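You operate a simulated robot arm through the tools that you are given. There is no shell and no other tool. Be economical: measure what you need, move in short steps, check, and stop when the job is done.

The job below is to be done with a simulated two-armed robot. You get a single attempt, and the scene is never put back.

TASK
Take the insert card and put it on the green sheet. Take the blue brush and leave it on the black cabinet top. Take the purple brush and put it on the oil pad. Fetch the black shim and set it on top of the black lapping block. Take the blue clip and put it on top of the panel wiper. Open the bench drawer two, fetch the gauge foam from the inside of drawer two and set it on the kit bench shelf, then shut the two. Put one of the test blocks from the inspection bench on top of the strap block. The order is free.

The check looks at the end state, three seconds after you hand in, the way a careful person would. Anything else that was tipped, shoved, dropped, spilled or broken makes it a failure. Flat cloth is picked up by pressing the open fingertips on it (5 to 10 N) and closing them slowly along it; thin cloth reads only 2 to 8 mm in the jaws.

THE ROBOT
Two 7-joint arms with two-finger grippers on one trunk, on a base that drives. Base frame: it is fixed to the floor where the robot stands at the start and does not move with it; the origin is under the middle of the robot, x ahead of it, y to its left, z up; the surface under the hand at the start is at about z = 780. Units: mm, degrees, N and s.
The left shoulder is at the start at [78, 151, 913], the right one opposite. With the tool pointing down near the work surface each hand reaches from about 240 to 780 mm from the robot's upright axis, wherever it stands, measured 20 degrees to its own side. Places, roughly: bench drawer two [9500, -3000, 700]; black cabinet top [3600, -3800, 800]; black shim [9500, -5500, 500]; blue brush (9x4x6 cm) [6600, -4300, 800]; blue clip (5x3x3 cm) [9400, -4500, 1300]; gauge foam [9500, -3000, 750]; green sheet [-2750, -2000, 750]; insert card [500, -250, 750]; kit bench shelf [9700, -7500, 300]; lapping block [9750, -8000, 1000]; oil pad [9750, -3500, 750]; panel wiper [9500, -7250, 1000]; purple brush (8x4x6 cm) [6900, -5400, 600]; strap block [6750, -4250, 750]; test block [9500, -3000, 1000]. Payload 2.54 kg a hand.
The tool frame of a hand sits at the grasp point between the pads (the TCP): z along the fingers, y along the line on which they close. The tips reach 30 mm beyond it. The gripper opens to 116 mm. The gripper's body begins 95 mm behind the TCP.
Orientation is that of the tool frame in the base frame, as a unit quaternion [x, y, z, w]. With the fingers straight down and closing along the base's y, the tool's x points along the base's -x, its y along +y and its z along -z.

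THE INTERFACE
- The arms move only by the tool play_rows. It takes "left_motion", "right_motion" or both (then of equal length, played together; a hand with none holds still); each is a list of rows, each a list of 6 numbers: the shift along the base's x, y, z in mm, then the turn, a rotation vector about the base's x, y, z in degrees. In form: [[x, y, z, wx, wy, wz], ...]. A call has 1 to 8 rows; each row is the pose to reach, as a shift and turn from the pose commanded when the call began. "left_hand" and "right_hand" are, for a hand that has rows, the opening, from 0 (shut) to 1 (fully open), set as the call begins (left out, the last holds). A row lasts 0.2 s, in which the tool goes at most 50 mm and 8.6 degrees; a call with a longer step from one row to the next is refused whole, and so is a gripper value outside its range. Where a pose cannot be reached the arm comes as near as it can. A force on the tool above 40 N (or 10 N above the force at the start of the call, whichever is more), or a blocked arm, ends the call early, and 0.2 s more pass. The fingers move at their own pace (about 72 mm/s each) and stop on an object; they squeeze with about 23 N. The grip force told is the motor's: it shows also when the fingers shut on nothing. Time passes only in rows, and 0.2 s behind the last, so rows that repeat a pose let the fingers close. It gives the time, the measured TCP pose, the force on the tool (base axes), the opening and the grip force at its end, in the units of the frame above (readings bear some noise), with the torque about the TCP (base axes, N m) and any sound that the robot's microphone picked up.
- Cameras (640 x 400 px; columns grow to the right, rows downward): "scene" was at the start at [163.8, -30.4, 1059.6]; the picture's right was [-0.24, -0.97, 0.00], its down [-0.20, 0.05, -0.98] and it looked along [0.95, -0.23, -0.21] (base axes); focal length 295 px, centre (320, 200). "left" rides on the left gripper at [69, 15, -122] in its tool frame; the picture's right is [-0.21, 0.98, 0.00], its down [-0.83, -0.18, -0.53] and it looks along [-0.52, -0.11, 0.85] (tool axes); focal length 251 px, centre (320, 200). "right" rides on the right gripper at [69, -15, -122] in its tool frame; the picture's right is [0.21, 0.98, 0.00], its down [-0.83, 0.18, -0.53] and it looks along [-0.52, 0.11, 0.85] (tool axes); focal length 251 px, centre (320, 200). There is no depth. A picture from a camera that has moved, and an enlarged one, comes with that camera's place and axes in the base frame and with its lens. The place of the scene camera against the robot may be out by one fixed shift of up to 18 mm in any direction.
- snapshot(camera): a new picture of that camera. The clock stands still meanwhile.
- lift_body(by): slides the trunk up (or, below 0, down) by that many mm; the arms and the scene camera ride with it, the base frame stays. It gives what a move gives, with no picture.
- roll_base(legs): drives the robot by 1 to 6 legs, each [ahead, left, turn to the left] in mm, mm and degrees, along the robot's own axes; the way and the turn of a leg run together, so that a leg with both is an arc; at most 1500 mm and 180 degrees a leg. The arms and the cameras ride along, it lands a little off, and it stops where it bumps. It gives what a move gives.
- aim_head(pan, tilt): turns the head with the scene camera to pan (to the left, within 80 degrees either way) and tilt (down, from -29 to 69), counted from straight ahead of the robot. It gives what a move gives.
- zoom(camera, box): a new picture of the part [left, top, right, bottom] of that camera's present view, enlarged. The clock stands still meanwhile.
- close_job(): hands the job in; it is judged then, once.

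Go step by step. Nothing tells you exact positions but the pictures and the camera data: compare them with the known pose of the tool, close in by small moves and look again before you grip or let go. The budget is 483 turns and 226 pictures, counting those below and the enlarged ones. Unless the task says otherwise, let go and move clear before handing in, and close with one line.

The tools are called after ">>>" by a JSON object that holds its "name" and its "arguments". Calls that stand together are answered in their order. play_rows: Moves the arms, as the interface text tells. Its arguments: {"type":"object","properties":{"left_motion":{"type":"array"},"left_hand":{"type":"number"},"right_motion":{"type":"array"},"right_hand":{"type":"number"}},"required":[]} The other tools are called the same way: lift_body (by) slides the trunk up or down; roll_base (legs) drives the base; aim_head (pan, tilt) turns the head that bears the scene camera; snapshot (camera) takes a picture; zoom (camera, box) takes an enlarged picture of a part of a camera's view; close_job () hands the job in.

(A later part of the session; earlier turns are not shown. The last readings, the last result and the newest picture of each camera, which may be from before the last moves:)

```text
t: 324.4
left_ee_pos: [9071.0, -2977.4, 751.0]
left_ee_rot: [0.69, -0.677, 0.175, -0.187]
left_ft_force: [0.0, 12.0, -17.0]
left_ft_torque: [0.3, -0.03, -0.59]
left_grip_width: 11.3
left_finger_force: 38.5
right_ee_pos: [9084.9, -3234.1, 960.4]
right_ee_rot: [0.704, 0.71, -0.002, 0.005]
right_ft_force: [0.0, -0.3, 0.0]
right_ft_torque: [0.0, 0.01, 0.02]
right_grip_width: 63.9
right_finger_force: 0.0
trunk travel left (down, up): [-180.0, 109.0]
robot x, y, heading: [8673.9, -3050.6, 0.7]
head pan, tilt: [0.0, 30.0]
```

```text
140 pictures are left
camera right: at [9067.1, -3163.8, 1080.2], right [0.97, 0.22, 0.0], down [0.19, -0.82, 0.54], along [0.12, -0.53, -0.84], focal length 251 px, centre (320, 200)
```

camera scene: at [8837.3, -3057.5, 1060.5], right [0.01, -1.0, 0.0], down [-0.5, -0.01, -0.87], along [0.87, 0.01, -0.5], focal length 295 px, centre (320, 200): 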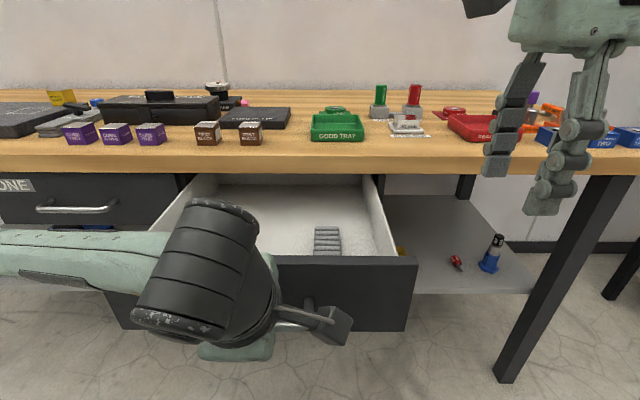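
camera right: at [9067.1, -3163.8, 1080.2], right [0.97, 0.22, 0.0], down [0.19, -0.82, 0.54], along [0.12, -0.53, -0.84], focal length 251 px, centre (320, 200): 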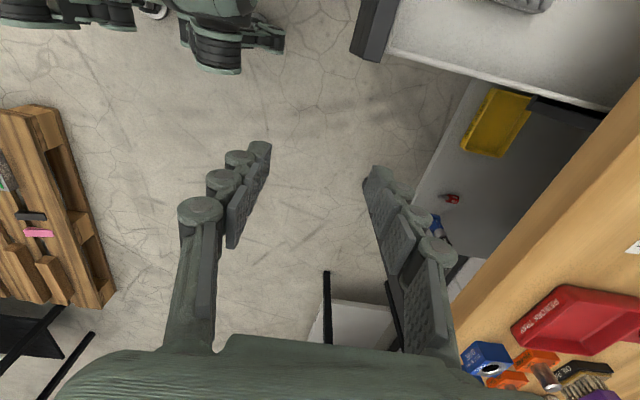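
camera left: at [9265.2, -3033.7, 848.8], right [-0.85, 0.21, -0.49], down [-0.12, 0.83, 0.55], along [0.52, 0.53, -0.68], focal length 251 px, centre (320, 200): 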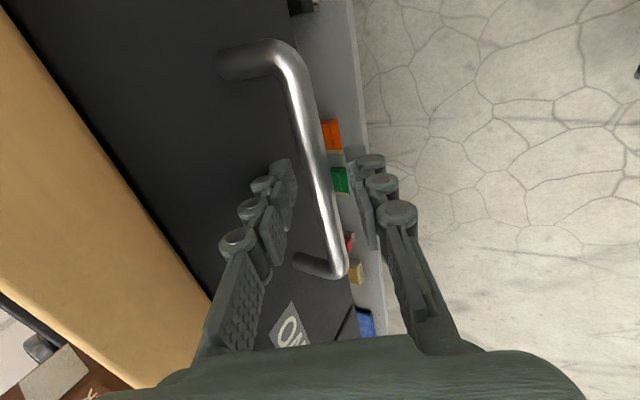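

Drawer two is open about 265 mm; the foam (≈84 x 47 mm, long along x) lies at ≈ [9279, -3065, ~720], clear of the bench edge. I release the handle and retract the left hand while turning the right hand back to close along y.

>>> {"name": "play_rows", "arguments": {"left_motion": [[0, 0, 0, 0, 0, 0], [0, 0, 0, 0, 0, 0], [-10, 0, 17, 0, 0, 0], [-22, 0, 38, 0, 0, 0], [-35, 5, 70, 0, 0, 0], [-45, 20, 110, 0, 0, 0], [-50, 40, 150, 0, 0, 0], [-50, 65, 190, 0, 0, 0]], "left_hand": 0.35, "right_motion": [[-5, 0, 0, 0, 0, 8.5], [-10, 0, 0, 0, 0, 17], [-15, 0, 0, 0, 0, 25.5], [-20, 0, 0, 0, 0, 34], [-20, 0, 0, 0, 0, 42.5], [-20, 0, 0, 0, 0, 51], [-20, 0, 0, 0, 0, 59.5], [-20, 0, 0, 0, 0, 68]]}}

>>> {"name": "play_rows", "arguments": {"right_motion": [[0, 0, 0, 0, 0, 8], [0, 0, 0, 0, 0, 16], [0, 0, 0, 0, 0, 22]]}}

>>> {"name": "roll_base", "arguments": {"legs": [[0, 130, 0]]}}

>>> {"name": "snapshot", "arguments": {"camera": "scene"}}

```text
t: 326.2
left_ee_pos: [9018.2, -2913.7, 942.2]
left_ee_rot: [0.689, -0.678, 0.174, -0.188]
left_ft_force: [-0.7, -0.1, 0.0]
left_ft_torque: [0.0, 0.03, -0.02]
left_grip_width: 40.9
left_finger_force: 0.0
left hand out of reach, approached as far as the arm can: row 3, 4, 5, 6, 7
right_ee_pos: [9064.7, -3234.5, 960.9]
right_ee_rot: [0.184, 0.983, 0.001, 0.005]
right_ft_force: [0.5, 0.7, 0.3]
right_ft_torque: [0.0, 0.02, -0.01]
right_grip_width: 63.9
right_finger_force: 0.0
trunk travel left (down, up): [-180.0, 109.0]
robot x, y, heading: [8675.5, -3049.4, 0.5]
head pan, tilt: [0.0, 30.0]
```

```text
t: 327.0
left_ee_pos: [9019.4, -2913.4, 942.9]
left_ee_rot: [0.69, -0.677, 0.174, -0.188]
left_ft_force: [0.2, 0.7, 0.1]
left_ft_torque: [-0.02, 0.03, -0.02]
left_grip_width: 40.4
left_finger_force: 0.0
right_ee_pos: [9063.7, -3233.9, 961.1]
right_ee_rot: [-0.005, 1.0, 0.002, 0.005]
right_ft_force: [0.6, -0.3, -0.5]
right_ft_torque: [-0.01, -0.02, -0.03]
right_grip_width: 63.8
right_finger_force: 0.0
trunk travel left (down, up): [-180.0, 109.0]
robot x, y, heading: [8671.9, -3054.8, 0.5]
head pan, tilt: [0.0, 30.0]
```

```text
t: 328.9
left_ee_pos: [9017.9, -2784.8, 941.9]
left_ee_rot: [0.689, -0.678, 0.174, -0.188]
left_ft_force: [0.7, 0.5, -0.6]
left_ft_torque: [0.05, 0.01, 0.0]
left_grip_width: 40.8
left_finger_force: 0.0
right_ee_pos: [9062.8, -3103.6, 960.0]
right_ee_rot: [-0.005, 1.0, 0.001, 0.005]
right_ft_force: [0.6, -0.5, 0.6]
right_ft_torque: [0.04, -0.01, -0.03]
right_grip_width: 64.0
right_finger_force: 0.0
trunk travel left (down, up): [-180.0, 109.0]
robot x, y, heading: [8668.8, -2922.0, 0.6]
head pan, tilt: [0.0, 30.0]
```

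```text
139 pictures are left
camera scene: at [8835.6, -2927.1, 1062.6], right [0.02, -1.0, 0.0], down [-0.48, -0.01, -0.88], along [0.88, 0.02, -0.48], focal length 295 px, centre (320, 200)
```

scene: 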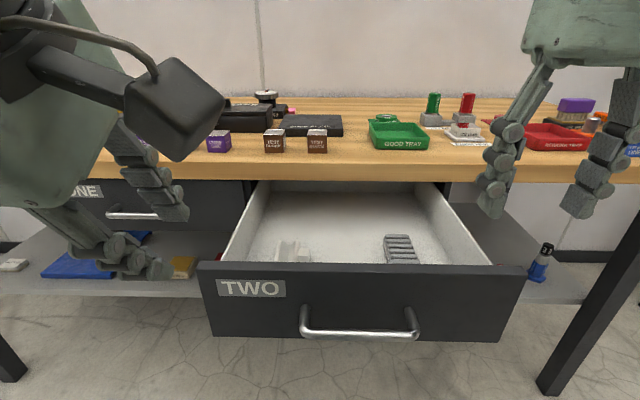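

There are two objects in the drawer; zooming to tell which is the gauge foam.

>>> {"name": "zoom", "arguments": {"camera": "scene", "box": [230, 180, 470, 330]}}

>>> {"name": "snapshot", "arguments": {"camera": "right"}}

```text
2.67 times, centred on (350, 255) of scene
camera zoom: at [8835.6, -2927.1, 1062.6], right [0.02, -1.0, 0.0], down [-0.48, -0.01, -0.88], along [0.88, 0.02, -0.48], focal length 786 px, centre (240, 53)
```

zoom: 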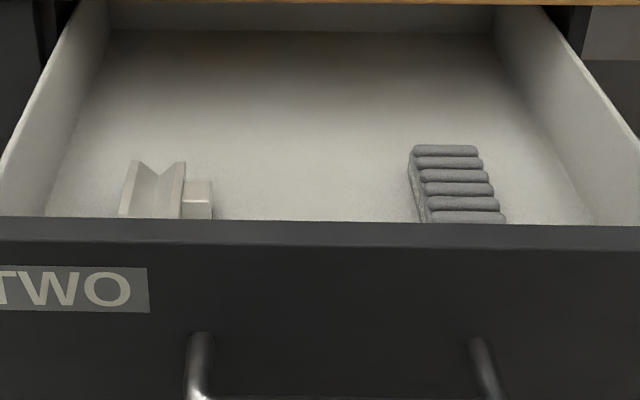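

```text
137 pictures are left
camera right: at [8991.4, -3120.9, 1080.6], right [-0.22, 0.97, 0.0], down [0.82, 0.19, 0.54], along [0.53, 0.12, -0.84], focal length 251 px, centre (320, 200)
```

right: 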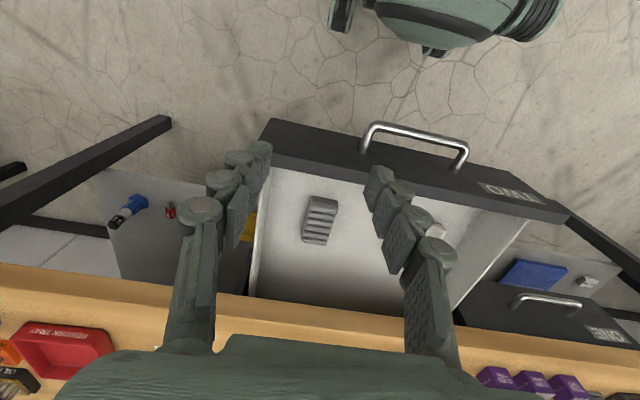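

The ribbed grey piece is the gauge foam (the other is a V-block). I bring the right hand over it with a 20° forward tilt.

>>> {"name": "play_rows", "arguments": {"right_motion": [[30, 8, 0, 0, -5, 0], [65, 15, 0, 0, -10, 0], [100, 22, 0, 0, -15, 0], [135, 30, 0, 0, -20, 0], [165, 38, -15, 0, -20, 0], [190, 43, -45, 0, -20, 0], [203, 43, -85, 0, -20, 0], [203, 43, -125, 0, -20, 0]], "right_hand": 0.75}}

>>> {"name": "snapshot", "arguments": {"camera": "right"}}

>>> {"name": "snapshot", "arguments": {"camera": "scene"}}

```text
t: 330.7
left_ee_pos: [9017.4, -2785.2, 941.5]
left_ee_rot: [0.69, -0.677, 0.174, -0.187]
left_ft_force: [0.6, -0.4, 0.0]
left_ft_torque: [0.0, 0.01, 0.01]
left_grip_width: 40.6
left_finger_force: 0.1
right_ee_pos: [9266.2, -3061.0, 834.7]
right_ee_rot: [-0.006, 0.984, 0.002, 0.179]
right_ft_force: [-0.2, -0.4, 0.3]
right_ft_torque: [0.03, 0.0, -0.01]
right_grip_width: 86.9
right_finger_force: 0.0
trunk travel left (down, up): [-180.0, 109.0]
robot x, y, heading: [8673.7, -2926.3, 0.7]
head pan, tilt: [0.0, 30.0]
```

```text
136 pictures are left
camera right: at [9157.5, -3077.4, 923.9], right [-0.21, 0.97, -0.07], down [0.58, 0.19, 0.79], along [0.78, 0.12, -0.61], focal length 251 px, centre (320, 200)
```

right: 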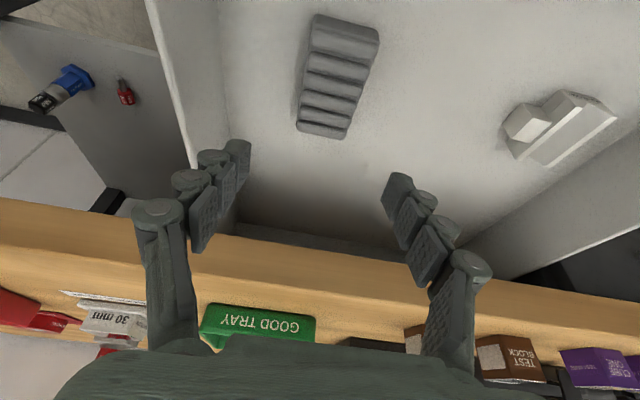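

```text
135 pictures are left
camera scene: at [8835.8, -2927.3, 1062.6], right [0.02, -1.0, 0.0], down [-0.48, -0.01, -0.88], along [0.88, 0.02, -0.48], focal length 295 px, centre (320, 200)
```

scene: 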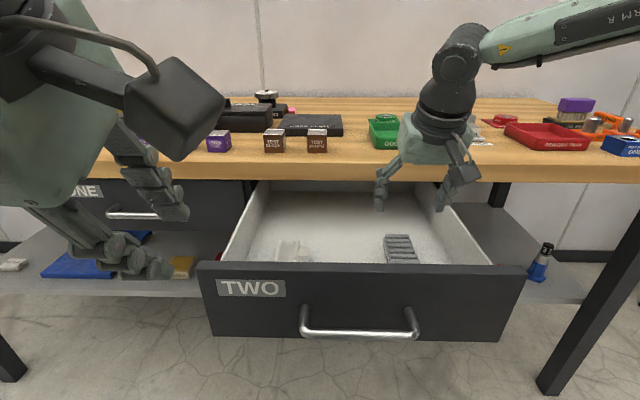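

Foam centre ≈ [9265, -3057]. Lowering to z ≈ 745 and checking.

>>> {"name": "play_rows", "arguments": {"right_motion": [[0, 2, -30, 0, 0, 0], [0, 3, -60, 0, 0, 0], [0, 3, -90, 0, 0, 0]], "right_hand": 0.65}}

>>> {"name": "snapshot", "arguments": {"camera": "right"}}

>>> {"name": "zoom", "arguments": {"camera": "scene", "box": [320, 160, 520, 285]}}

```text
t: 331.5
left_ee_pos: [9016.8, -2783.1, 941.2]
left_ee_rot: [0.69, -0.677, 0.174, -0.188]
left_ft_force: [0.4, -0.3, 0.0]
left_ft_torque: [0.01, -0.01, -0.03]
left_grip_width: 40.4
left_finger_force: 0.0
right_ee_pos: [9265.7, -3057.4, 746.0]
right_ee_rot: [-0.005, 0.984, 0.001, 0.178]
right_ft_force: [0.2, 0.3, 0.1]
right_ft_torque: [-0.02, -0.03, 0.02]
right_grip_width: 75.2
right_finger_force: 0.1
trunk travel left (down, up): [-180.0, 109.0]
robot x, y, heading: [8674.4, -2920.8, 0.7]
head pan, tilt: [0.0, 30.0]
```

```text
134 pictures are left
camera right: at [9156.7, -3074.3, 834.5], right [-0.21, 0.97, -0.07], down [0.58, 0.19, 0.79], along [0.78, 0.12, -0.61], focal length 251 px, centre (320, 200)
```

right: 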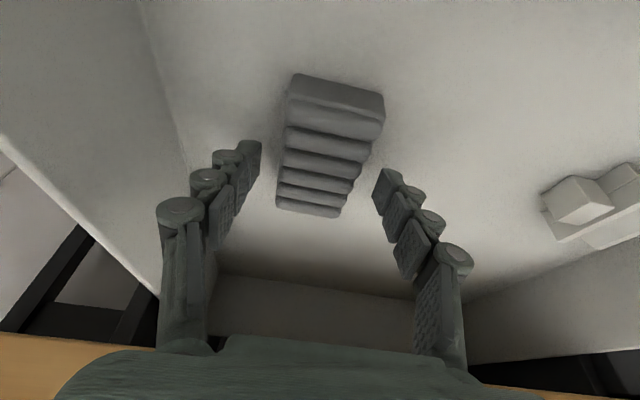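

```text
3.20 times, centred on (420, 222) of scene
camera zoom: at [8835.8, -2927.2, 1062.6], right [0.02, -1.0, 0.0], down [-0.48, -0.01, -0.88], along [0.88, 0.02, -0.48], focal length 943 px, centre (0, 128)
```

zoom: 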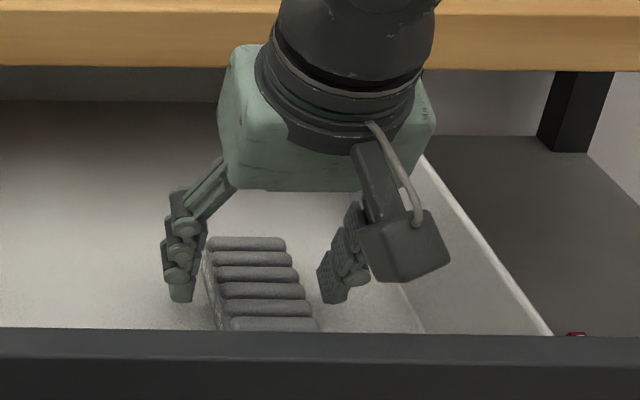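

Foam top z ≈ 704, centred between fingers. Descending 32 mm and closing gently.

>>> {"name": "play_rows", "arguments": {"right_motion": [[0, 2, -16, 0, 0, 0], [0, 2, -28, 0, 0, 0], [0, 2, -33, 0, 0, 0]]}}

>>> {"name": "snapshot", "arguments": {"camera": "right"}}

```text
t: 332.1
left_ee_pos: [9015.9, -2785.1, 942.5]
left_ee_rot: [0.69, -0.677, 0.174, -0.189]
left_ft_force: [-0.3, 0.4, 0.1]
left_ft_torque: [-0.03, -0.01, -0.02]
left_grip_width: 40.8
left_finger_force: 0.0
right_ee_pos: [9275.0, -3058.1, 735.8]
right_ee_rot: [-0.005, 0.98, 0.002, 0.197]
right_ft_force: [2.1, -8.0, 29.6]
right_ft_torque: [-0.78, -0.11, -0.01]
right_grip_width: 48.7
right_finger_force: 20.6
trunk travel left (down, up): [-180.0, 109.0]
robot x, y, heading: [8669.1, -2925.3, 0.5]
head pan, tilt: [0.0, 30.0]
stopped in row 3 (right hand): the force on the tool passed its limit at 46 N (the readings are from after the stop); the commanded pose is now the measured one
```

```text
132 pictures are left
camera right: at [9162.8, -3074.2, 819.6], right [-0.21, 0.97, -0.08], down [0.55, 0.19, 0.81], along [0.81, 0.12, -0.58], focal length 251 px, centre (320, 200)
```

right: 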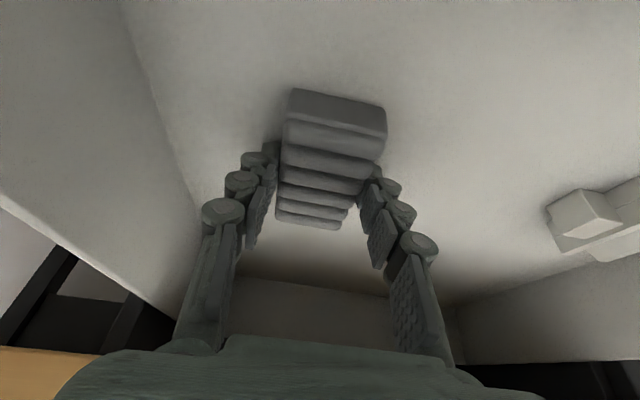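

The finger tips met the drawer floor with the foam between them. I rise 4 mm, close, and lift.

>>> {"name": "play_rows", "arguments": {"right_motion": [[0, 0, 4, 0, 0, 0], [0, 0, 4, 0, 0, 0], [0, 0, 4, 0, 0, 0], [0, 0, 4, 0, 0, 0], [0, 0, 20, 0, 0, 0], [0, 0, 45, 0, 0, 0]], "right_hand": 0}}

>>> {"name": "snapshot", "arguments": {"camera": "right"}}

```text
t: 333.6
left_ee_pos: [9018.1, -2783.9, 942.6]
left_ee_rot: [0.689, -0.678, 0.172, -0.188]
left_ft_force: [-0.1, -0.1, -0.5]
left_ft_torque: [-0.02, -0.01, 0.0]
left_grip_width: 40.4
left_finger_force: 0.0
right_ee_pos: [9269.7, -3055.8, 770.3]
right_ee_rot: [-0.006, 0.982, 0.002, 0.187]
right_ft_force: [0.5, -0.4, -0.4]
right_ft_torque: [0.02, 0.05, 0.01]
right_grip_width: 48.4
right_finger_force: 22.9
trunk travel left (down, up): [-180.0, 109.0]
robot x, y, heading: [8669.4, -2920.9, 0.7]
head pan, tilt: [0.0, 30.0]
```

```text
131 pictures are left
camera right: at [9159.3, -3072.8, 857.9], right [-0.21, 0.97, -0.08], down [0.57, 0.19, 0.8], along [0.79, 0.12, -0.6], focal length 251 px, centre (320, 200)
```

right: 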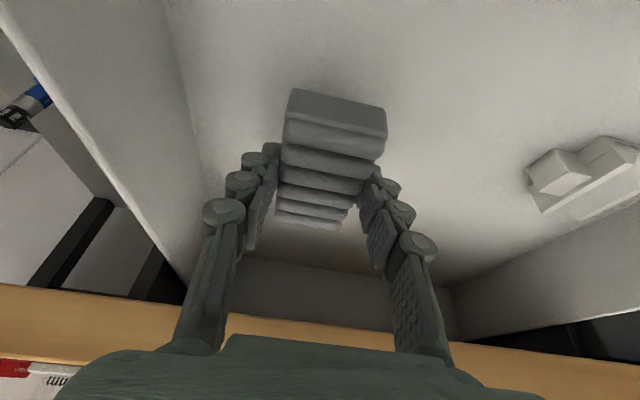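

Foam held. I raise it out of the drawer and tuck the right hand, then prepare the left hand to push the drawer shut.

>>> {"name": "play_rows", "arguments": {"right_motion": [[0, 0, 40, 0, 0, 0], [0, 0, 85, 0, 0, 0], [-10, -5, 125, 0, 0, 0], [-45, -20, 150, 0, 0, 0], [-90, -35, 165, 0, 0, 0], [-135, -55, 175, 0, 0, 0], [-180, -75, 185, 0, 0, 0], [-220, -95, 190, 0, 0, 0]]}}

>>> {"name": "snapshot", "arguments": {"camera": "scene"}}

```text
refused: row 6 steps farther than a row can; nothing moved
```

```text
130 pictures are left
camera scene: at [8835.6, -2927.2, 1062.3], right [0.02, -1.0, 0.0], down [-0.48, -0.01, -0.88], along [0.88, 0.02, -0.48], focal length 295 px, centre (320, 200)
```

scene: 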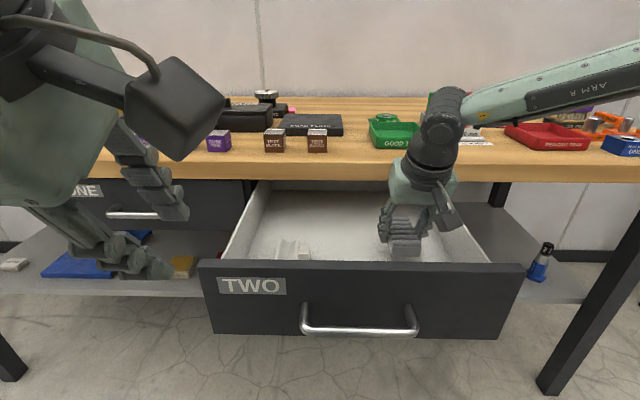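

>>> {"name": "play_rows", "arguments": {"right_motion": [[0, 0, 40, 0, 0, 0], [0, 0, 85, 0, 0, 0], [-10, -5, 125, 0, 0, 0], [-45, -15, 150, 0, 0, 0], [-85, -30, 165, 0, 0, 0], [-128, -45, 172, 0, 0, 0], [-172, -60, 180, 0, 0, 0], [-215, -75, 190, 0, 0, 0]]}}

>>> {"name": "roll_base", "arguments": {"legs": [[-20, -150, -0.6]]}}

>>> {"name": "play_rows", "arguments": {"left_motion": [[0, 0, -25, 0, 0, 0], [0, -5, -50, 0, 0, 0], [5, -15, -80, 0, 0, 0], [10, -25, -110, 0, 0, 0], [20, -30, -130, 0, 0, 0]], "left_hand": 0}}

>>> {"name": "snapshot", "arguments": {"camera": "scene"}}

```text
t: 335.4
left_ee_pos: [9017.1, -2785.8, 942.6]
left_ee_rot: [0.689, -0.678, 0.175, -0.188]
left_ft_force: [0.4, 1.1, 0.0]
left_ft_torque: [0.02, 0.0, 0.0]
left_grip_width: 40.8
left_finger_force: 0.1
right_ee_pos: [9056.0, -3129.2, 962.4]
right_ee_rot: [-0.006, 0.982, 0.003, 0.189]
right_ft_force: [0.4, -0.5, 0.8]
right_ft_torque: [0.02, 0.0, -0.01]
right_grip_width: 48.3
right_finger_force: 23.1
trunk travel left (down, up): [-180.0, 109.0]
robot x, y, heading: [8671.4, -2921.1, 0.6]
head pan, tilt: [0.0, 30.0]
```

```text
t: 337.5
left_ee_pos: [8999.5, -2940.6, 941.5]
left_ee_rot: [0.686, -0.681, 0.175, -0.188]
left_ft_force: [-0.1, -0.6, 0.2]
left_ft_torque: [-0.04, 0.02, 0.01]
left_grip_width: 40.7
left_finger_force: 0.1
right_ee_pos: [9034.8, -3284.8, 964.2]
right_ee_rot: [-0.001, 0.982, 0.001, 0.188]
right_ft_force: [0.0, 0.7, 0.7]
right_ft_torque: [0.02, -0.02, 0.02]
right_grip_width: 48.4
right_finger_force: 22.5
trunk travel left (down, up): [-180.0, 109.0]
robot x, y, heading: [8651.0, -3074.9, 0.3]
head pan, tilt: [0.0, 30.0]
```

```text
t: 338.7
left_ee_pos: [9044.4, -2986.4, 822.8]
left_ee_rot: [0.687, -0.681, 0.173, -0.186]
left_ft_force: [0.3, 0.2, -0.8]
left_ft_torque: [-0.02, 0.0, -0.03]
left_grip_width: 0.1
left_finger_force: 22.7
left hand out of reach, approached as far as the arm can: row 2, 3, 4, 5
right_ee_pos: [9036.9, -3285.4, 963.2]
right_ee_rot: [-0.001, 0.982, 0.001, 0.188]
right_ft_force: [-0.5, -0.8, -0.4]
right_ft_torque: [0.01, 0.04, 0.01]
right_grip_width: 48.3
right_finger_force: 22.4
trunk travel left (down, up): [-180.0, 109.0]
robot x, y, heading: [8654.1, -3075.5, 0.1]
head pan, tilt: [0.0, 30.0]
```

```text
129 pictures are left
camera scene: at [8816.3, -3082.1, 1060.8], right [0.0, -1.0, 0.0], down [-0.5, 0.0, -0.87], along [0.87, 0.0, -0.5], focal length 295 px, centre (320, 200)
```

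scene: 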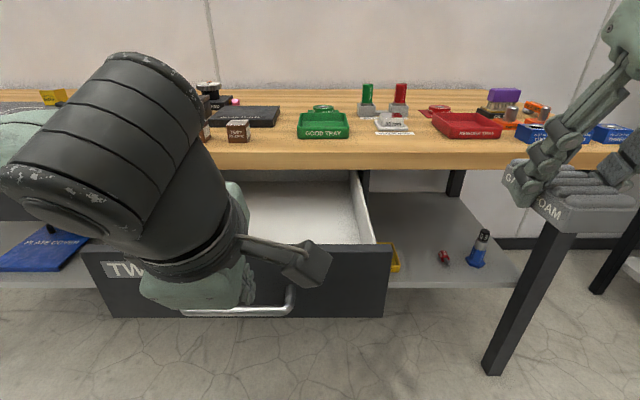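

The left arm is too folded here; I back up 80 mm, set the closed fist in front of the drawer face just above the handle.

>>> {"name": "roll_base", "arguments": {"legs": [[-80, 0, 0]]}}

>>> {"name": "play_rows", "arguments": {"left_motion": [[20, 5, -10, 0, 0, 0], [45, 10, -20, 0, 0, 0], [75, 15, -28, 0, 0, 0], [100, 20, -33, 0, 0, 0]]}}

>>> {"name": "snapshot", "arguments": {"camera": "left"}}

>>> {"name": "snapshot", "arguments": {"camera": "scene"}}

```text
t: 339.7
left_ee_pos: [8964.7, -2985.9, 824.0]
left_ee_rot: [0.686, -0.681, 0.174, -0.187]
left_ft_force: [0.0, -0.6, 0.4]
left_ft_torque: [0.02, -0.02, -0.01]
left_grip_width: 0.1
left_finger_force: 23.2
right_ee_pos: [8955.2, -3285.8, 962.7]
right_ee_rot: [-0.001, 0.982, 0.0, 0.188]
right_ft_force: [-0.5, -0.6, -1.1]
right_ft_torque: [0.0, -0.02, -0.02]
right_grip_width: 48.4
right_finger_force: 22.8
trunk travel left (down, up): [-180.0, 109.0]
robot x, y, heading: [8571.7, -3074.4, 0.0]
head pan, tilt: [0.0, 30.0]
```

```text
t: 340.7
left_ee_pos: [9064.9, -2966.0, 789.3]
left_ee_rot: [0.686, -0.681, 0.173, -0.187]
left_ft_force: [-0.4, -1.0, 0.3]
left_ft_torque: [0.05, -0.01, 0.01]
left_grip_width: 0.0
left_finger_force: 23.2
right_ee_pos: [8955.6, -3285.1, 963.2]
right_ee_rot: [-0.002, 0.982, 0.001, 0.188]
right_ft_force: [0.3, 0.8, -0.1]
right_ft_torque: [-0.01, -0.01, 0.02]
right_grip_width: 48.3
right_finger_force: 23.7
trunk travel left (down, up): [-180.0, 109.0]
robot x, y, heading: [8568.2, -3076.3, 0.0]
head pan, tilt: [0.0, 30.0]
```

```text
128 pictures are left
camera left: at [8993.7, -3037.7, 886.4], right [-0.85, 0.21, -0.48], down [-0.12, 0.81, 0.57], along [0.51, 0.54, -0.67], focal length 251 px, centre (320, 200)
```

left: 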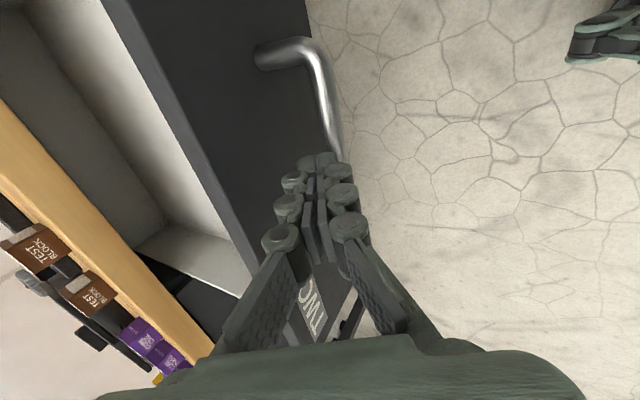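

```text
127 pictures are left
camera scene: at [8736.7, -3082.1, 1060.7], right [0.0, -1.0, 0.0], down [-0.5, 0.0, -0.87], along [0.87, 0.0, -0.5], focal length 295 px, centre (320, 200)
```

scene: 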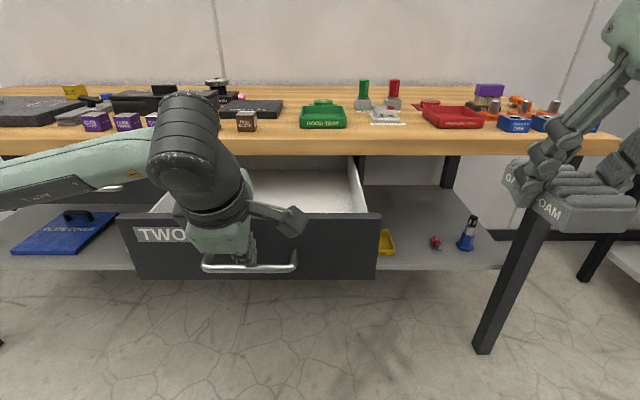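

Fist is in place. Push with the arm 170 mm first.

>>> {"name": "play_rows", "arguments": {"left_motion": [[15, 0, 0, 0, 0, 0], [35, 0, 0, 0, 0, 0], [60, 0, 0, 0, 0, 0], [85, 0, 0, 0, 0, 0], [110, 0, 0, 0, 0, 0], [135, 0, 0, 0, 0, 0], [160, 0, 0, 0, 0, 0]]}}

>>> {"name": "roll_base", "arguments": {"legs": [[100, 0, 0]]}}

>>> {"name": "snapshot", "arguments": {"camera": "scene"}}

```text
t: 342.3
left_ee_pos: [9225.8, -2966.4, 791.3]
left_ee_rot: [0.686, -0.681, 0.173, -0.187]
left_ft_force: [-0.8, -0.4, -0.3]
left_ft_torque: [-0.01, 0.0, -0.04]
left_grip_width: 0.0
left_finger_force: 23.1
right_ee_pos: [8955.8, -3285.8, 962.9]
right_ee_rot: [-0.001, 0.982, 0.001, 0.188]
right_ft_force: [-0.7, -0.5, -0.3]
right_ft_torque: [0.0, 0.0, -0.01]
right_grip_width: 48.3
right_finger_force: 22.9
trunk travel left (down, up): [-180.0, 109.0]
robot x, y, heading: [8572.8, -3072.9, 0.0]
head pan, tilt: [0.0, 30.0]
```

```text
t: 343.5
left_ee_pos: [9325.1, -2966.6, 790.7]
left_ee_rot: [0.686, -0.681, 0.173, -0.187]
left_ft_force: [-0.4, 0.1, 0.7]
left_ft_torque: [0.0, 0.04, -0.02]
left_grip_width: 0.1
left_finger_force: 22.6
right_ee_pos: [9055.0, -3285.8, 963.2]
right_ee_rot: [0.0, 0.982, 0.0, 0.189]
right_ft_force: [-0.8, -0.2, -0.3]
right_ft_torque: [0.03, -0.02, 0.03]
right_grip_width: 48.3
right_finger_force: 23.4
trunk travel left (down, up): [-180.0, 109.0]
robot x, y, heading: [8667.8, -3077.9, 0.1]
head pan, tilt: [0.0, 30.0]
```

```text
126 pictures are left
camera scene: at [8836.7, -3082.3, 1060.6], right [0.0, -1.0, 0.0], down [-0.5, 0.0, -0.87], along [0.87, 0.0, -0.5], focal length 295 px, centre (320, 200)
```

scene: 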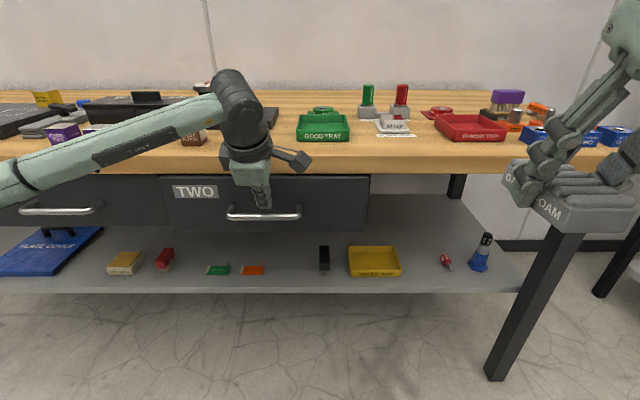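

Nearly shut; pushing the last bit until it meets resistance.

>>> {"name": "play_rows", "arguments": {"left_motion": [[8, 0, 0, 0, 0, 0], [16, 0, 0, 0, 0, 0], [24, 0, 0, 0, 0, 0], [32, 0, 0, 0, 0, 0], [40, 0, 0, 0, 0, 0]]}}

>>> {"name": "zoom", "arguments": {"camera": "scene", "box": [60, 140, 400, 260]}}

```text
t: 344.7
left_ee_pos: [9357.0, -2966.6, 789.6]
left_ee_rot: [0.686, -0.684, 0.167, -0.184]
left_ft_force: [-16.1, 2.2, 7.0]
left_ft_torque: [-0.01, 0.1, -0.06]
left_grip_width: 0.0
left_finger_force: 22.5
right_ee_pos: [9053.6, -3284.6, 963.9]
right_ee_rot: [-0.001, 0.982, 0.001, 0.189]
right_ft_force: [-0.2, -1.0, 0.9]
right_ft_torque: [0.01, 0.0, 0.0]
right_grip_width: 48.0
right_finger_force: 22.7
trunk travel left (down, up): [-180.0, 109.0]
robot x, y, heading: [8672.3, -3075.9, -0.2]
head pan, tilt: [0.0, 30.0]
stopped in row 5 (left hand): the force on the tool passed its limit at 42 N (the readings are from after the stop); the commanded pose is now the measured one
```

```text
1.88 times, centred on (230, 200) of scene
camera zoom: at [8833.9, -3082.0, 1061.2], right [0.0, -1.0, 0.0], down [-0.5, 0.0, -0.87], along [0.87, 0.0, -0.5], focal length 555 px, centre (489, 200)
```

zoom: 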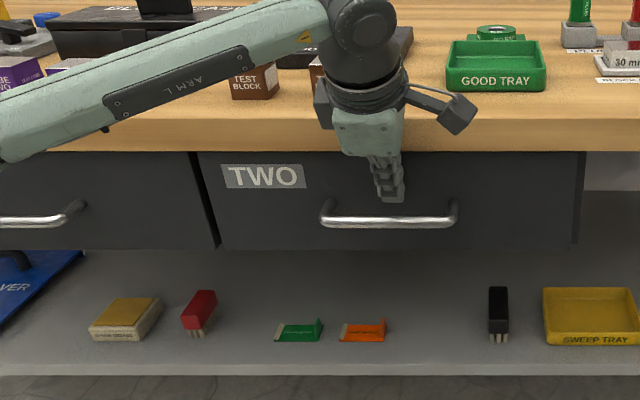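

The drawer is shut. I retract the left hand, straighten it and bring it above the nearer test block (≈ [9413, -2912]).

>>> {"name": "play_rows", "arguments": {"left_motion": [[-40, 0, 0, 0, 0, 0], [-85, 5, 5, 0, 0, 0], [-115, 10, 40, 0, 5, 0], [-120, 20, 85, 0, 12, 0], [-115, 30, 130, 0, 19, 0], [-95, 40, 170, 0, 26, 0], [-70, 50, 205, 0, 30, 0], [-25, 55, 215, 0, 30, 0]], "left_hand": 0.7}}

>>> {"name": "play_rows", "arguments": {"left_motion": [[30, 0, -10, 0, 0, 0], [60, 0, -20, 0, 0, 0], [80, 0, -30, 0, 0, 0]]}}

>>> {"name": "snapshot", "arguments": {"camera": "left"}}

>>> {"name": "snapshot", "arguments": {"camera": "scene"}}

```text
t: 346.5
left_ee_pos: [9333.4, -2912.7, 1003.2]
left_ee_rot: [-0.705, 0.709, 0.016, 0.001]
left_ft_force: [-0.2, 0.3, -0.3]
left_ft_torque: [0.02, 0.02, 0.01]
left_grip_width: 80.9
left_finger_force: 0.0
right_ee_pos: [9054.8, -3285.0, 962.5]
right_ee_rot: [-0.001, 0.982, 0.002, 0.188]
right_ft_force: [0.5, -0.2, -0.5]
right_ft_torque: [-0.02, 0.02, -0.03]
right_grip_width: 48.4
right_finger_force: 22.7
trunk travel left (down, up): [-180.0, 109.0]
robot x, y, heading: [8670.7, -3078.3, -0.1]
head pan, tilt: [0.0, 30.0]
```

```text
t: 347.3
left_ee_pos: [9376.7, -2911.2, 980.2]
left_ee_rot: [-0.706, 0.708, 0.015, 0.001]
left_ft_force: [-0.1, 1.0, 0.6]
left_ft_torque: [-0.01, -0.03, 0.0]
left_grip_width: 80.9
left_finger_force: 0.1
left hand out of reach, approached as far as the arm can: row 2, 3
right_ee_pos: [9055.4, -3286.6, 962.7]
right_ee_rot: [-0.001, 0.982, 0.001, 0.188]
right_ft_force: [-0.8, 0.8, -0.3]
right_ft_torque: [0.01, -0.01, -0.04]
right_grip_width: 48.3
right_finger_force: 23.2
trunk travel left (down, up): [-180.0, 109.0]
robot x, y, heading: [8669.2, -3073.4, 0.5]
head pan, tilt: [0.0, 30.0]
```

```text
124 pictures are left
camera left: at [9365.6, -2982.8, 1099.7], right [-0.98, 0.22, 0.03], down [0.2, 0.81, 0.55], along [0.1, 0.54, -0.84], focal length 251 px, centre (320, 200)
```

left: 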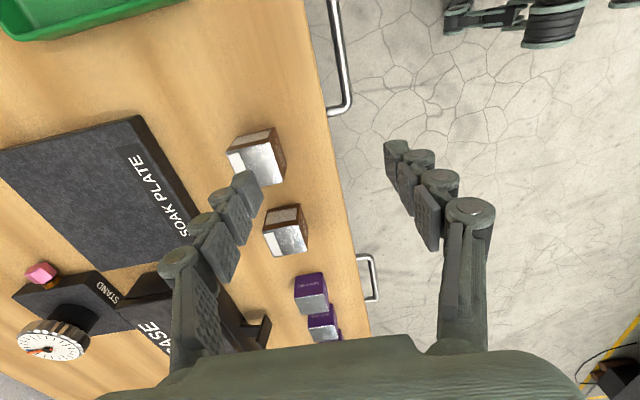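

```text
123 pictures are left
camera scene: at [8835.6, -3082.4, 1060.8], right [0.0, -1.0, 0.0], down [-0.5, 0.0, -0.87], along [0.87, 0.0, -0.5], focal length 295 px, centre (320, 200)
```

scene: 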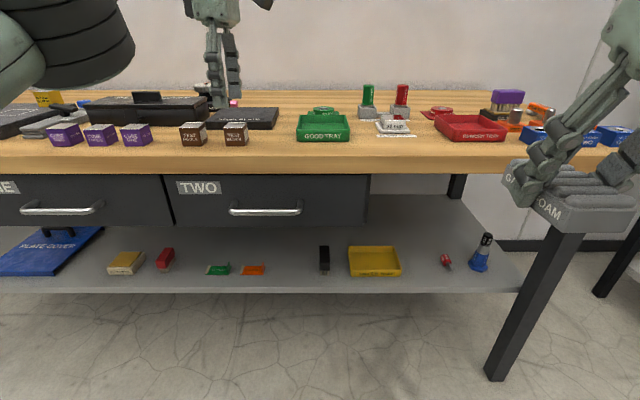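

Block B ≈ [9435, -2900], top z ≈ 895. I drive 110 mm closer to be in reach.

>>> {"name": "roll_base", "arguments": {"legs": [[110, 0, 0]]}}

>>> {"name": "play_rows", "arguments": {"left_motion": [[-20, 5, -15, 0, 0, 0], [-40, 8, -30, 0, 0, 0], [-52, 10, -45, 0, 0, 0]]}}

>>> {"name": "snapshot", "arguments": {"camera": "left"}}

```text
t: 348.5
left_ee_pos: [9487.6, -2910.9, 979.8]
left_ee_rot: [-0.706, 0.708, 0.016, 0.0]
left_ft_force: [0.2, 0.9, -1.1]
left_ft_torque: [-0.02, 0.03, 0.02]
left_grip_width: 81.3
left_finger_force: 0.1
right_ee_pos: [9164.5, -3286.0, 964.0]
right_ee_rot: [0.0, 0.982, 0.001, 0.188]
right_ft_force: [1.3, -1.1, -0.3]
right_ft_torque: [0.0, 0.01, 0.01]
right_grip_width: 48.4
right_finger_force: 23.2
trunk travel left (down, up): [-180.0, 109.0]
robot x, y, heading: [8778.9, -3071.0, 0.0]
head pan, tilt: [0.0, 30.0]
```

```text
t: 349.3
left_ee_pos: [9434.9, -2902.0, 934.4]
left_ee_rot: [-0.706, 0.709, 0.015, 0.0]
left_ft_force: [0.0, -0.2, -0.3]
left_ft_torque: [0.04, 0.03, -0.01]
left_grip_width: 81.0
left_finger_force: 0.1
right_ee_pos: [9164.2, -3286.2, 963.0]
right_ee_rot: [0.0, 0.982, 0.001, 0.188]
right_ft_force: [-0.5, 0.6, -0.1]
right_ft_torque: [-0.02, -0.01, 0.02]
right_grip_width: 48.3
right_finger_force: 22.9
trunk travel left (down, up): [-180.0, 109.0]
robot x, y, heading: [8780.7, -3074.3, 0.2]
head pan, tilt: [0.0, 30.0]
```

```text
122 pictures are left
camera left: at [9423.2, -2972.9, 1054.4], right [-0.98, 0.22, 0.03], down [0.2, 0.81, 0.55], along [0.1, 0.54, -0.84], focal length 251 px, centre (320, 200)
```

left: 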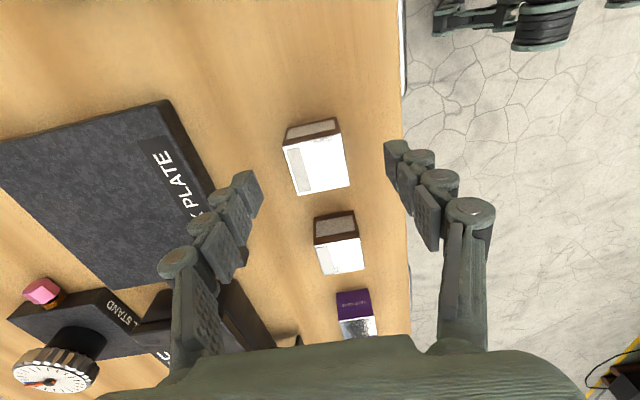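

Block is centred between the fingers. Descend 39 mm and grip.

>>> {"name": "play_rows", "arguments": {"left_motion": [[0, 0, -15, 0, 0, 0], [0, 0, -30, 0, 0, 0], [0, 0, -39, 0, 0, 0]]}}

>>> {"name": "play_rows", "arguments": {"left_motion": [[0, 0, 0, 0, 0, 0], [0, 0, 0, 0, 0, 0], [0, 0, 0, 0, 0, 0], [0, 0, 20, 0, 0, 0], [0, 0, 55, 0, 0, 0], [0, 0, 90, 0, 0, 0]], "left_hand": 0}}

>>> {"name": "snapshot", "arguments": {"camera": "left"}}

```text
t: 350.1
left_ee_pos: [9437.5, -2900.8, 896.4]
left_ee_rot: [-0.706, 0.708, 0.016, 0.0]
left_ft_force: [-0.1, 0.1, 0.6]
left_ft_torque: [0.01, -0.01, 0.01]
left_grip_width: 81.2
left_finger_force: 0.1
right_ee_pos: [9164.0, -3285.3, 963.6]
right_ee_rot: [-0.001, 0.982, 0.001, 0.189]
right_ft_force: [0.0, -0.5, -0.2]
right_ft_torque: [0.0, 0.03, -0.04]
right_grip_width: 48.5
right_finger_force: 22.8
trunk travel left (down, up): [-180.0, 109.0]
robot x, y, heading: [8780.3, -3072.6, -0.0]
head pan, tilt: [0.0, 30.0]
```

```text
t: 351.5
left_ee_pos: [9435.8, -2902.1, 985.7]
left_ee_rot: [-0.707, 0.708, 0.016, 0.0]
left_ft_force: [-0.2, -0.2, -5.0]
left_ft_torque: [-0.01, 0.0, 0.0]
left_grip_width: 39.4
left_finger_force: 23.4
right_ee_pos: [9163.8, -3285.8, 964.4]
right_ee_rot: [-0.001, 0.982, 0.001, 0.188]
right_ft_force: [-0.5, -0.2, 0.0]
right_ft_torque: [-0.01, -0.02, 0.0]
right_grip_width: 48.3
right_finger_force: 22.9
trunk travel left (down, up): [-180.0, 109.0]
robot x, y, heading: [8782.3, -3076.6, -0.2]
head pan, tilt: [0.0, 30.0]
```

```text
121 pictures are left
camera left: at [9423.5, -2973.1, 1106.2], right [-0.98, 0.22, 0.03], down [0.2, 0.81, 0.55], along [0.1, 0.54, -0.84], focal length 251 px, centre (320, 200)
```

left: 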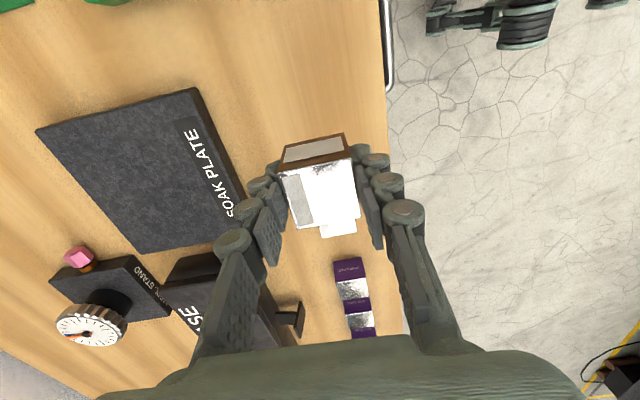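

Test block held (39 mm). Tuck the left hand, then drive to the desk with the strap block.

>>> {"name": "play_rows", "arguments": {"left_motion": [[-30, 5, 20, 0, 0, 0], [-70, 10, 40, 0, 0, 0], [-115, 20, 60, 0, 0, 0], [-160, 30, 70, 0, 0, 0], [-205, 40, 80, 0, 0, 0], [-240, 45, 90, 0, 0, 0]]}}

>>> {"name": "lift_body", "arguments": {"by": 60}}

>>> {"name": "roll_base", "arguments": {"legs": [[-990, -85, 0], [-960, -85, 0], [0, 0, -90], [330, 0, 0]]}}

>>> {"name": "aim_head", "arguments": {"pan": 0, "tilt": 35}}

>>> {"name": "snapshot", "arguments": {"camera": "scene"}}

```text
refused: row 3 steps farther than a row can; nothing moved
```

```text
t: 352.5
left_ee_pos: [9437.1, -2899.6, 1046.7]
left_ee_rot: [-0.706, 0.708, 0.015, 0.0]
left_ft_force: [0.1, -0.2, -5.1]
left_ft_torque: [0.02, 0.01, -0.01]
left_grip_width: 39.5
left_finger_force: 22.9
right_ee_pos: [9164.8, -3287.5, 1022.3]
right_ee_rot: [0.0, 0.982, 0.0, 0.188]
right_ft_force: [-0.3, 0.4, -0.1]
right_ft_torque: [-0.01, 0.02, 0.0]
right_grip_width: 48.7
right_finger_force: 22.9
trunk travel left (down, up): [-240.0, 49.0]
robot x, y, heading: [8779.0, -3072.5, -0.1]
head pan, tilt: [0.0, 30.0]
```

```text
t: 367.2
left_ee_pos: [7022.0, -4029.7, 1043.5]
left_ee_rot: [-0.003, 1.0, 0.013, 0.01]
left_ft_force: [-0.2, -1.1, -5.7]
left_ft_torque: [0.1, 0.05, 0.04]
left_grip_width: 39.3
left_finger_force: 23.0
right_ee_pos: [6634.9, -3760.9, 1022.8]
right_ee_rot: [0.69, 0.699, -0.131, 0.133]
right_ft_force: [0.7, -1.1, -0.7]
right_ft_torque: [0.08, -0.02, -0.01]
right_grip_width: 48.1
right_finger_force: 22.8
trunk travel left (down, up): [-240.0, 49.0]
robot x, y, heading: [6840.4, -3373.8, -89.7]
head pan, tilt: [0.0, 30.0]
stopped in leg 4: the robot was blocked; the commanded pose is now the measured one
```

```text
t: 367.8
left_ee_pos: [7020.5, -4026.8, 1047.6]
left_ee_rot: [-0.002, 1.0, 0.012, 0.011]
left_ft_force: [-0.2, -0.8, -5.2]
left_ft_torque: [-0.04, -0.01, -0.02]
left_grip_width: 39.7
left_finger_force: 23.2
right_ee_pos: [6633.5, -3758.2, 1023.7]
right_ee_rot: [0.69, 0.699, -0.133, 0.134]
right_ft_force: [0.8, 0.1, 1.1]
right_ft_torque: [-0.01, -0.03, 0.0]
right_grip_width: 48.2
right_finger_force: 22.9
trunk travel left (down, up): [-240.0, 49.0]
robot x, y, heading: [6842.9, -3373.1, -89.7]
head pan, tilt: [0.0, 35.0]
```

```text
120 pictures are left
camera scene: at [6848.7, -3538.8, 1112.9], right [-1.0, -0.01, 0.0], down [-0.01, 0.57, -0.82], along [0.01, -0.82, -0.57], focal length 295 px, centre (320, 200)
```

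scene: 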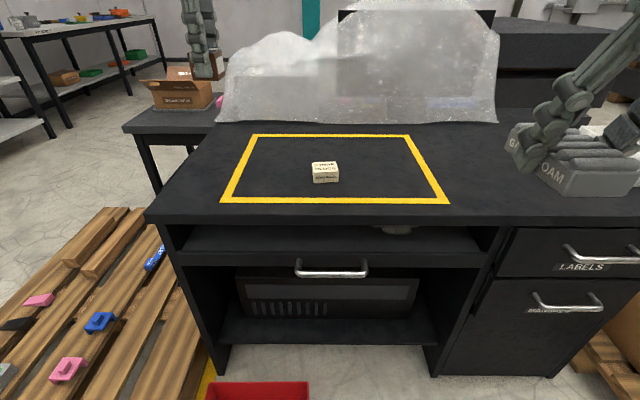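

The base touched the red bin on the floor. I back off and check the bin.

>>> {"name": "roll_base", "arguments": {"legs": [[-120, 0, 0]]}}

>>> {"name": "aim_head", "arguments": {"pan": 10, "tilt": 50}}

>>> {"name": "snapshot", "arguments": {"camera": "scene"}}

```text
t: 369.1
left_ee_pos: [7018.7, -3907.3, 1048.3]
left_ee_rot: [-0.003, 1.0, 0.01, 0.011]
left_ft_force: [0.4, 0.8, -4.4]
left_ft_torque: [-0.06, -0.03, -0.03]
left_grip_width: 39.6
left_finger_force: 22.4
right_ee_pos: [6632.8, -3638.7, 1024.0]
right_ee_rot: [0.691, 0.698, -0.133, 0.134]
right_ft_force: [1.1, 0.7, -0.6]
right_ft_torque: [-0.03, -0.01, -0.03]
right_grip_width: 48.2
right_finger_force: 23.2
trunk travel left (down, up): [-240.0, 49.0]
robot x, y, heading: [6842.3, -3255.4, -89.6]
head pan, tilt: [0.0, 35.0]
```

```text
t: 369.9
left_ee_pos: [7019.4, -3907.4, 1048.3]
left_ee_rot: [-0.003, 1.0, 0.011, 0.011]
left_ft_force: [0.3, 0.1, -4.7]
left_ft_torque: [0.0, 0.02, -0.01]
left_grip_width: 39.6
left_finger_force: 23.1
right_ee_pos: [6633.5, -3639.4, 1024.0]
right_ee_rot: [0.69, 0.698, -0.133, 0.134]
right_ft_force: [0.3, 0.6, -1.2]
right_ft_torque: [0.01, 0.01, 0.01]
right_grip_width: 48.3
right_finger_force: 22.8
trunk travel left (down, up): [-240.0, 49.0]
robot x, y, heading: [6839.8, -3255.1, -89.6]
head pan, tilt: [10.0, 50.0]
```

```text
119 pictures are left
camera scene: at [6860.9, -3407.0, 1091.2], right [-0.98, -0.18, 0.0], down [-0.14, 0.75, -0.64], along [0.12, -0.63, -0.77], focal length 295 px, centre (320, 200)
```

scene: 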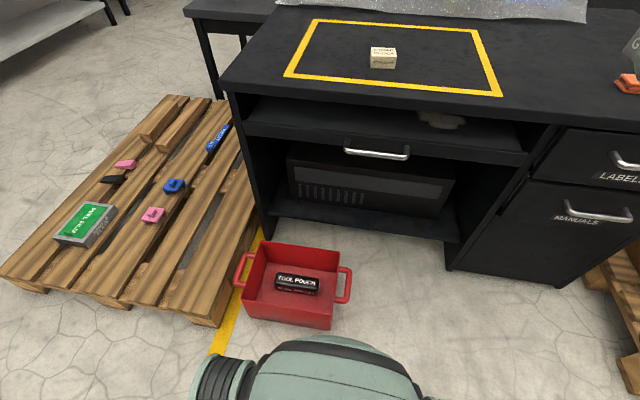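

The bin is upright and, within measuring error, where it was. I tuck the left hand and go round: slide to x ≈ 6540, then approach the desk as before.

>>> {"name": "play_rows", "arguments": {"left_motion": [[0, 40, 10, 0, 0, 0], [0, 80, 20, 0, 0, 0], [0, 125, 30, 0, 0, 0], [0, 170, 40, 0, 0, 0], [0, 210, 40, 0, 0, 0], [0, 240, 40, 0, 0, 0]]}}

>>> {"name": "roll_base", "arguments": {"legs": [[0, -300, 0], [310, 0, 0]]}}

>>> {"name": "aim_head", "arguments": {"pan": 15, "tilt": 35}}

>>> {"name": "snapshot", "arguments": {"camera": "scene"}}

```text
t: 371.2
left_ee_pos: [7019.8, -3666.7, 1087.5]
left_ee_rot: [-0.003, 1.0, 0.01, 0.01]
left_ft_force: [-0.7, -1.3, -5.0]
left_ft_torque: [-0.03, 0.03, -0.02]
left_grip_width: 39.5
left_finger_force: 22.6
right_ee_pos: [6633.1, -3638.0, 1023.5]
right_ee_rot: [0.691, 0.698, -0.132, 0.134]
right_ft_force: [-0.1, 0.2, -0.4]
right_ft_torque: [0.0, 0.01, 0.01]
right_grip_width: 48.2
right_finger_force: 23.0
trunk travel left (down, up): [-240.0, 49.0]
robot x, y, heading: [6840.8, -3253.2, -89.4]
head pan, tilt: [10.0, 50.0]
```

```text
t: 376.4
left_ee_pos: [6719.2, -3976.2, 1087.2]
left_ee_rot: [0.0, 1.0, 0.011, 0.01]
left_ft_force: [-0.7, -0.5, -4.7]
left_ft_torque: [-0.02, 0.01, -0.01]
left_grip_width: 39.6
left_finger_force: 23.0
right_ee_pos: [6332.8, -3946.3, 1024.0]
right_ee_rot: [0.691, 0.698, -0.132, 0.134]
right_ft_force: [-0.2, -0.1, -0.2]
right_ft_torque: [0.02, 0.0, 0.03]
right_grip_width: 48.3
right_finger_force: 23.2
trunk travel left (down, up): [-240.0, 49.0]
robot x, y, heading: [6538.9, -3564.6, -89.6]
head pan, tilt: [10.0, 50.0]
```

```text
t: 377.2
left_ee_pos: [6719.2, -3975.9, 1087.3]
left_ee_rot: [-0.001, 1.0, 0.01, 0.011]
left_ft_force: [-0.3, -0.4, -4.7]
left_ft_torque: [-0.03, 0.0, 0.02]
left_grip_width: 39.2
left_finger_force: 22.8
right_ee_pos: [6333.7, -3947.2, 1024.6]
right_ee_rot: [0.691, 0.698, -0.133, 0.134]
right_ft_force: [-0.3, 1.1, -0.2]
right_ft_torque: [-0.01, -0.01, -0.04]
right_grip_width: 48.3
right_finger_force: 23.0
trunk travel left (down, up): [-240.0, 49.0]
robot x, y, heading: [6537.9, -3564.3, -89.6]
head pan, tilt: [15.0, 35.0]
```

```text
118 pictures are left
camera scene: at [6570.7, -3724.4, 1112.8], right [-0.96, -0.26, 0.0], down [-0.15, 0.55, -0.82], along [0.22, -0.79, -0.57], focal length 295 px, centre (320, 200)
```

scene: 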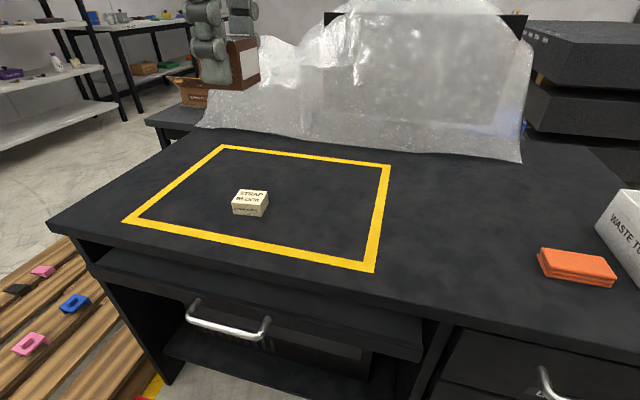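

Moving the held test block above the strap block, staying ~70 mm over it for a look.

>>> {"name": "play_rows", "arguments": {"left_motion": [[18, -28, -25, 0, 0, 0], [36, -56, -50, 0, 0, 0], [54, -84, -75, 0, 0, 0], [72, -112, -105, 0, 0, 0], [90, -140, -130, 0, 0, 0], [104, -162, -155, 0, 0, 0], [108, -170, -175, 0, 0, 0], [108, -170, -187, 0, 0, 0]]}}

>>> {"name": "snapshot", "arguments": {"camera": "left"}}

>>> {"name": "snapshot", "arguments": {"camera": "scene"}}

```text
t: 379.0
left_ee_pos: [6827.9, -4147.7, 899.9]
left_ee_rot: [-0.001, 1.0, 0.011, 0.01]
left_ft_force: [0.3, -0.3, -5.2]
left_ft_torque: [-0.01, 0.03, 0.02]
left_grip_width: 39.2
left_finger_force: 22.9
right_ee_pos: [6333.2, -3946.6, 1023.6]
right_ee_rot: [0.692, 0.697, -0.133, 0.134]
right_ft_force: [0.6, -0.1, 0.0]
right_ft_torque: [0.0, -0.03, 0.0]
right_grip_width: 48.1
right_finger_force: 23.3
trunk travel left (down, up): [-240.0, 49.0]
robot x, y, heading: [6541.2, -3561.2, -89.4]
head pan, tilt: [15.0, 35.0]
```

```text
117 pictures are left
camera left: at [6756.6, -4133.8, 1019.9], right [0.21, 0.98, 0.02], down [0.81, -0.19, 0.55], along [0.54, -0.1, -0.84], focal length 251 px, centre (320, 200)
```

left: 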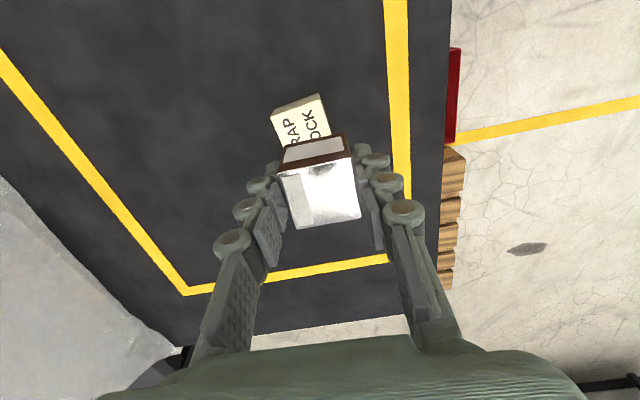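

```text
116 pictures are left
camera scene: at [6570.9, -3724.6, 1112.9], right [-0.96, -0.26, 0.0], down [-0.15, 0.55, -0.82], along [0.22, -0.79, -0.57], focal length 295 px, centre (320, 200)
```

scene: 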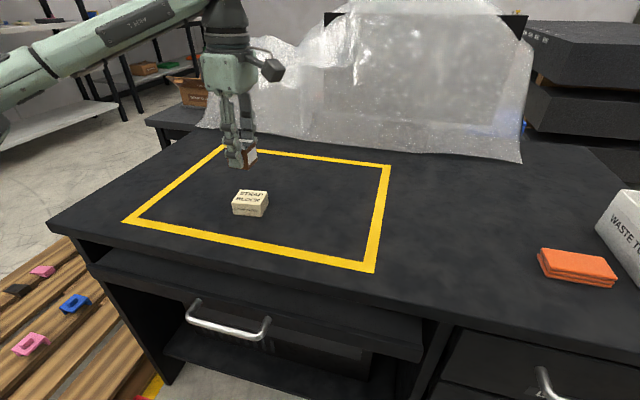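

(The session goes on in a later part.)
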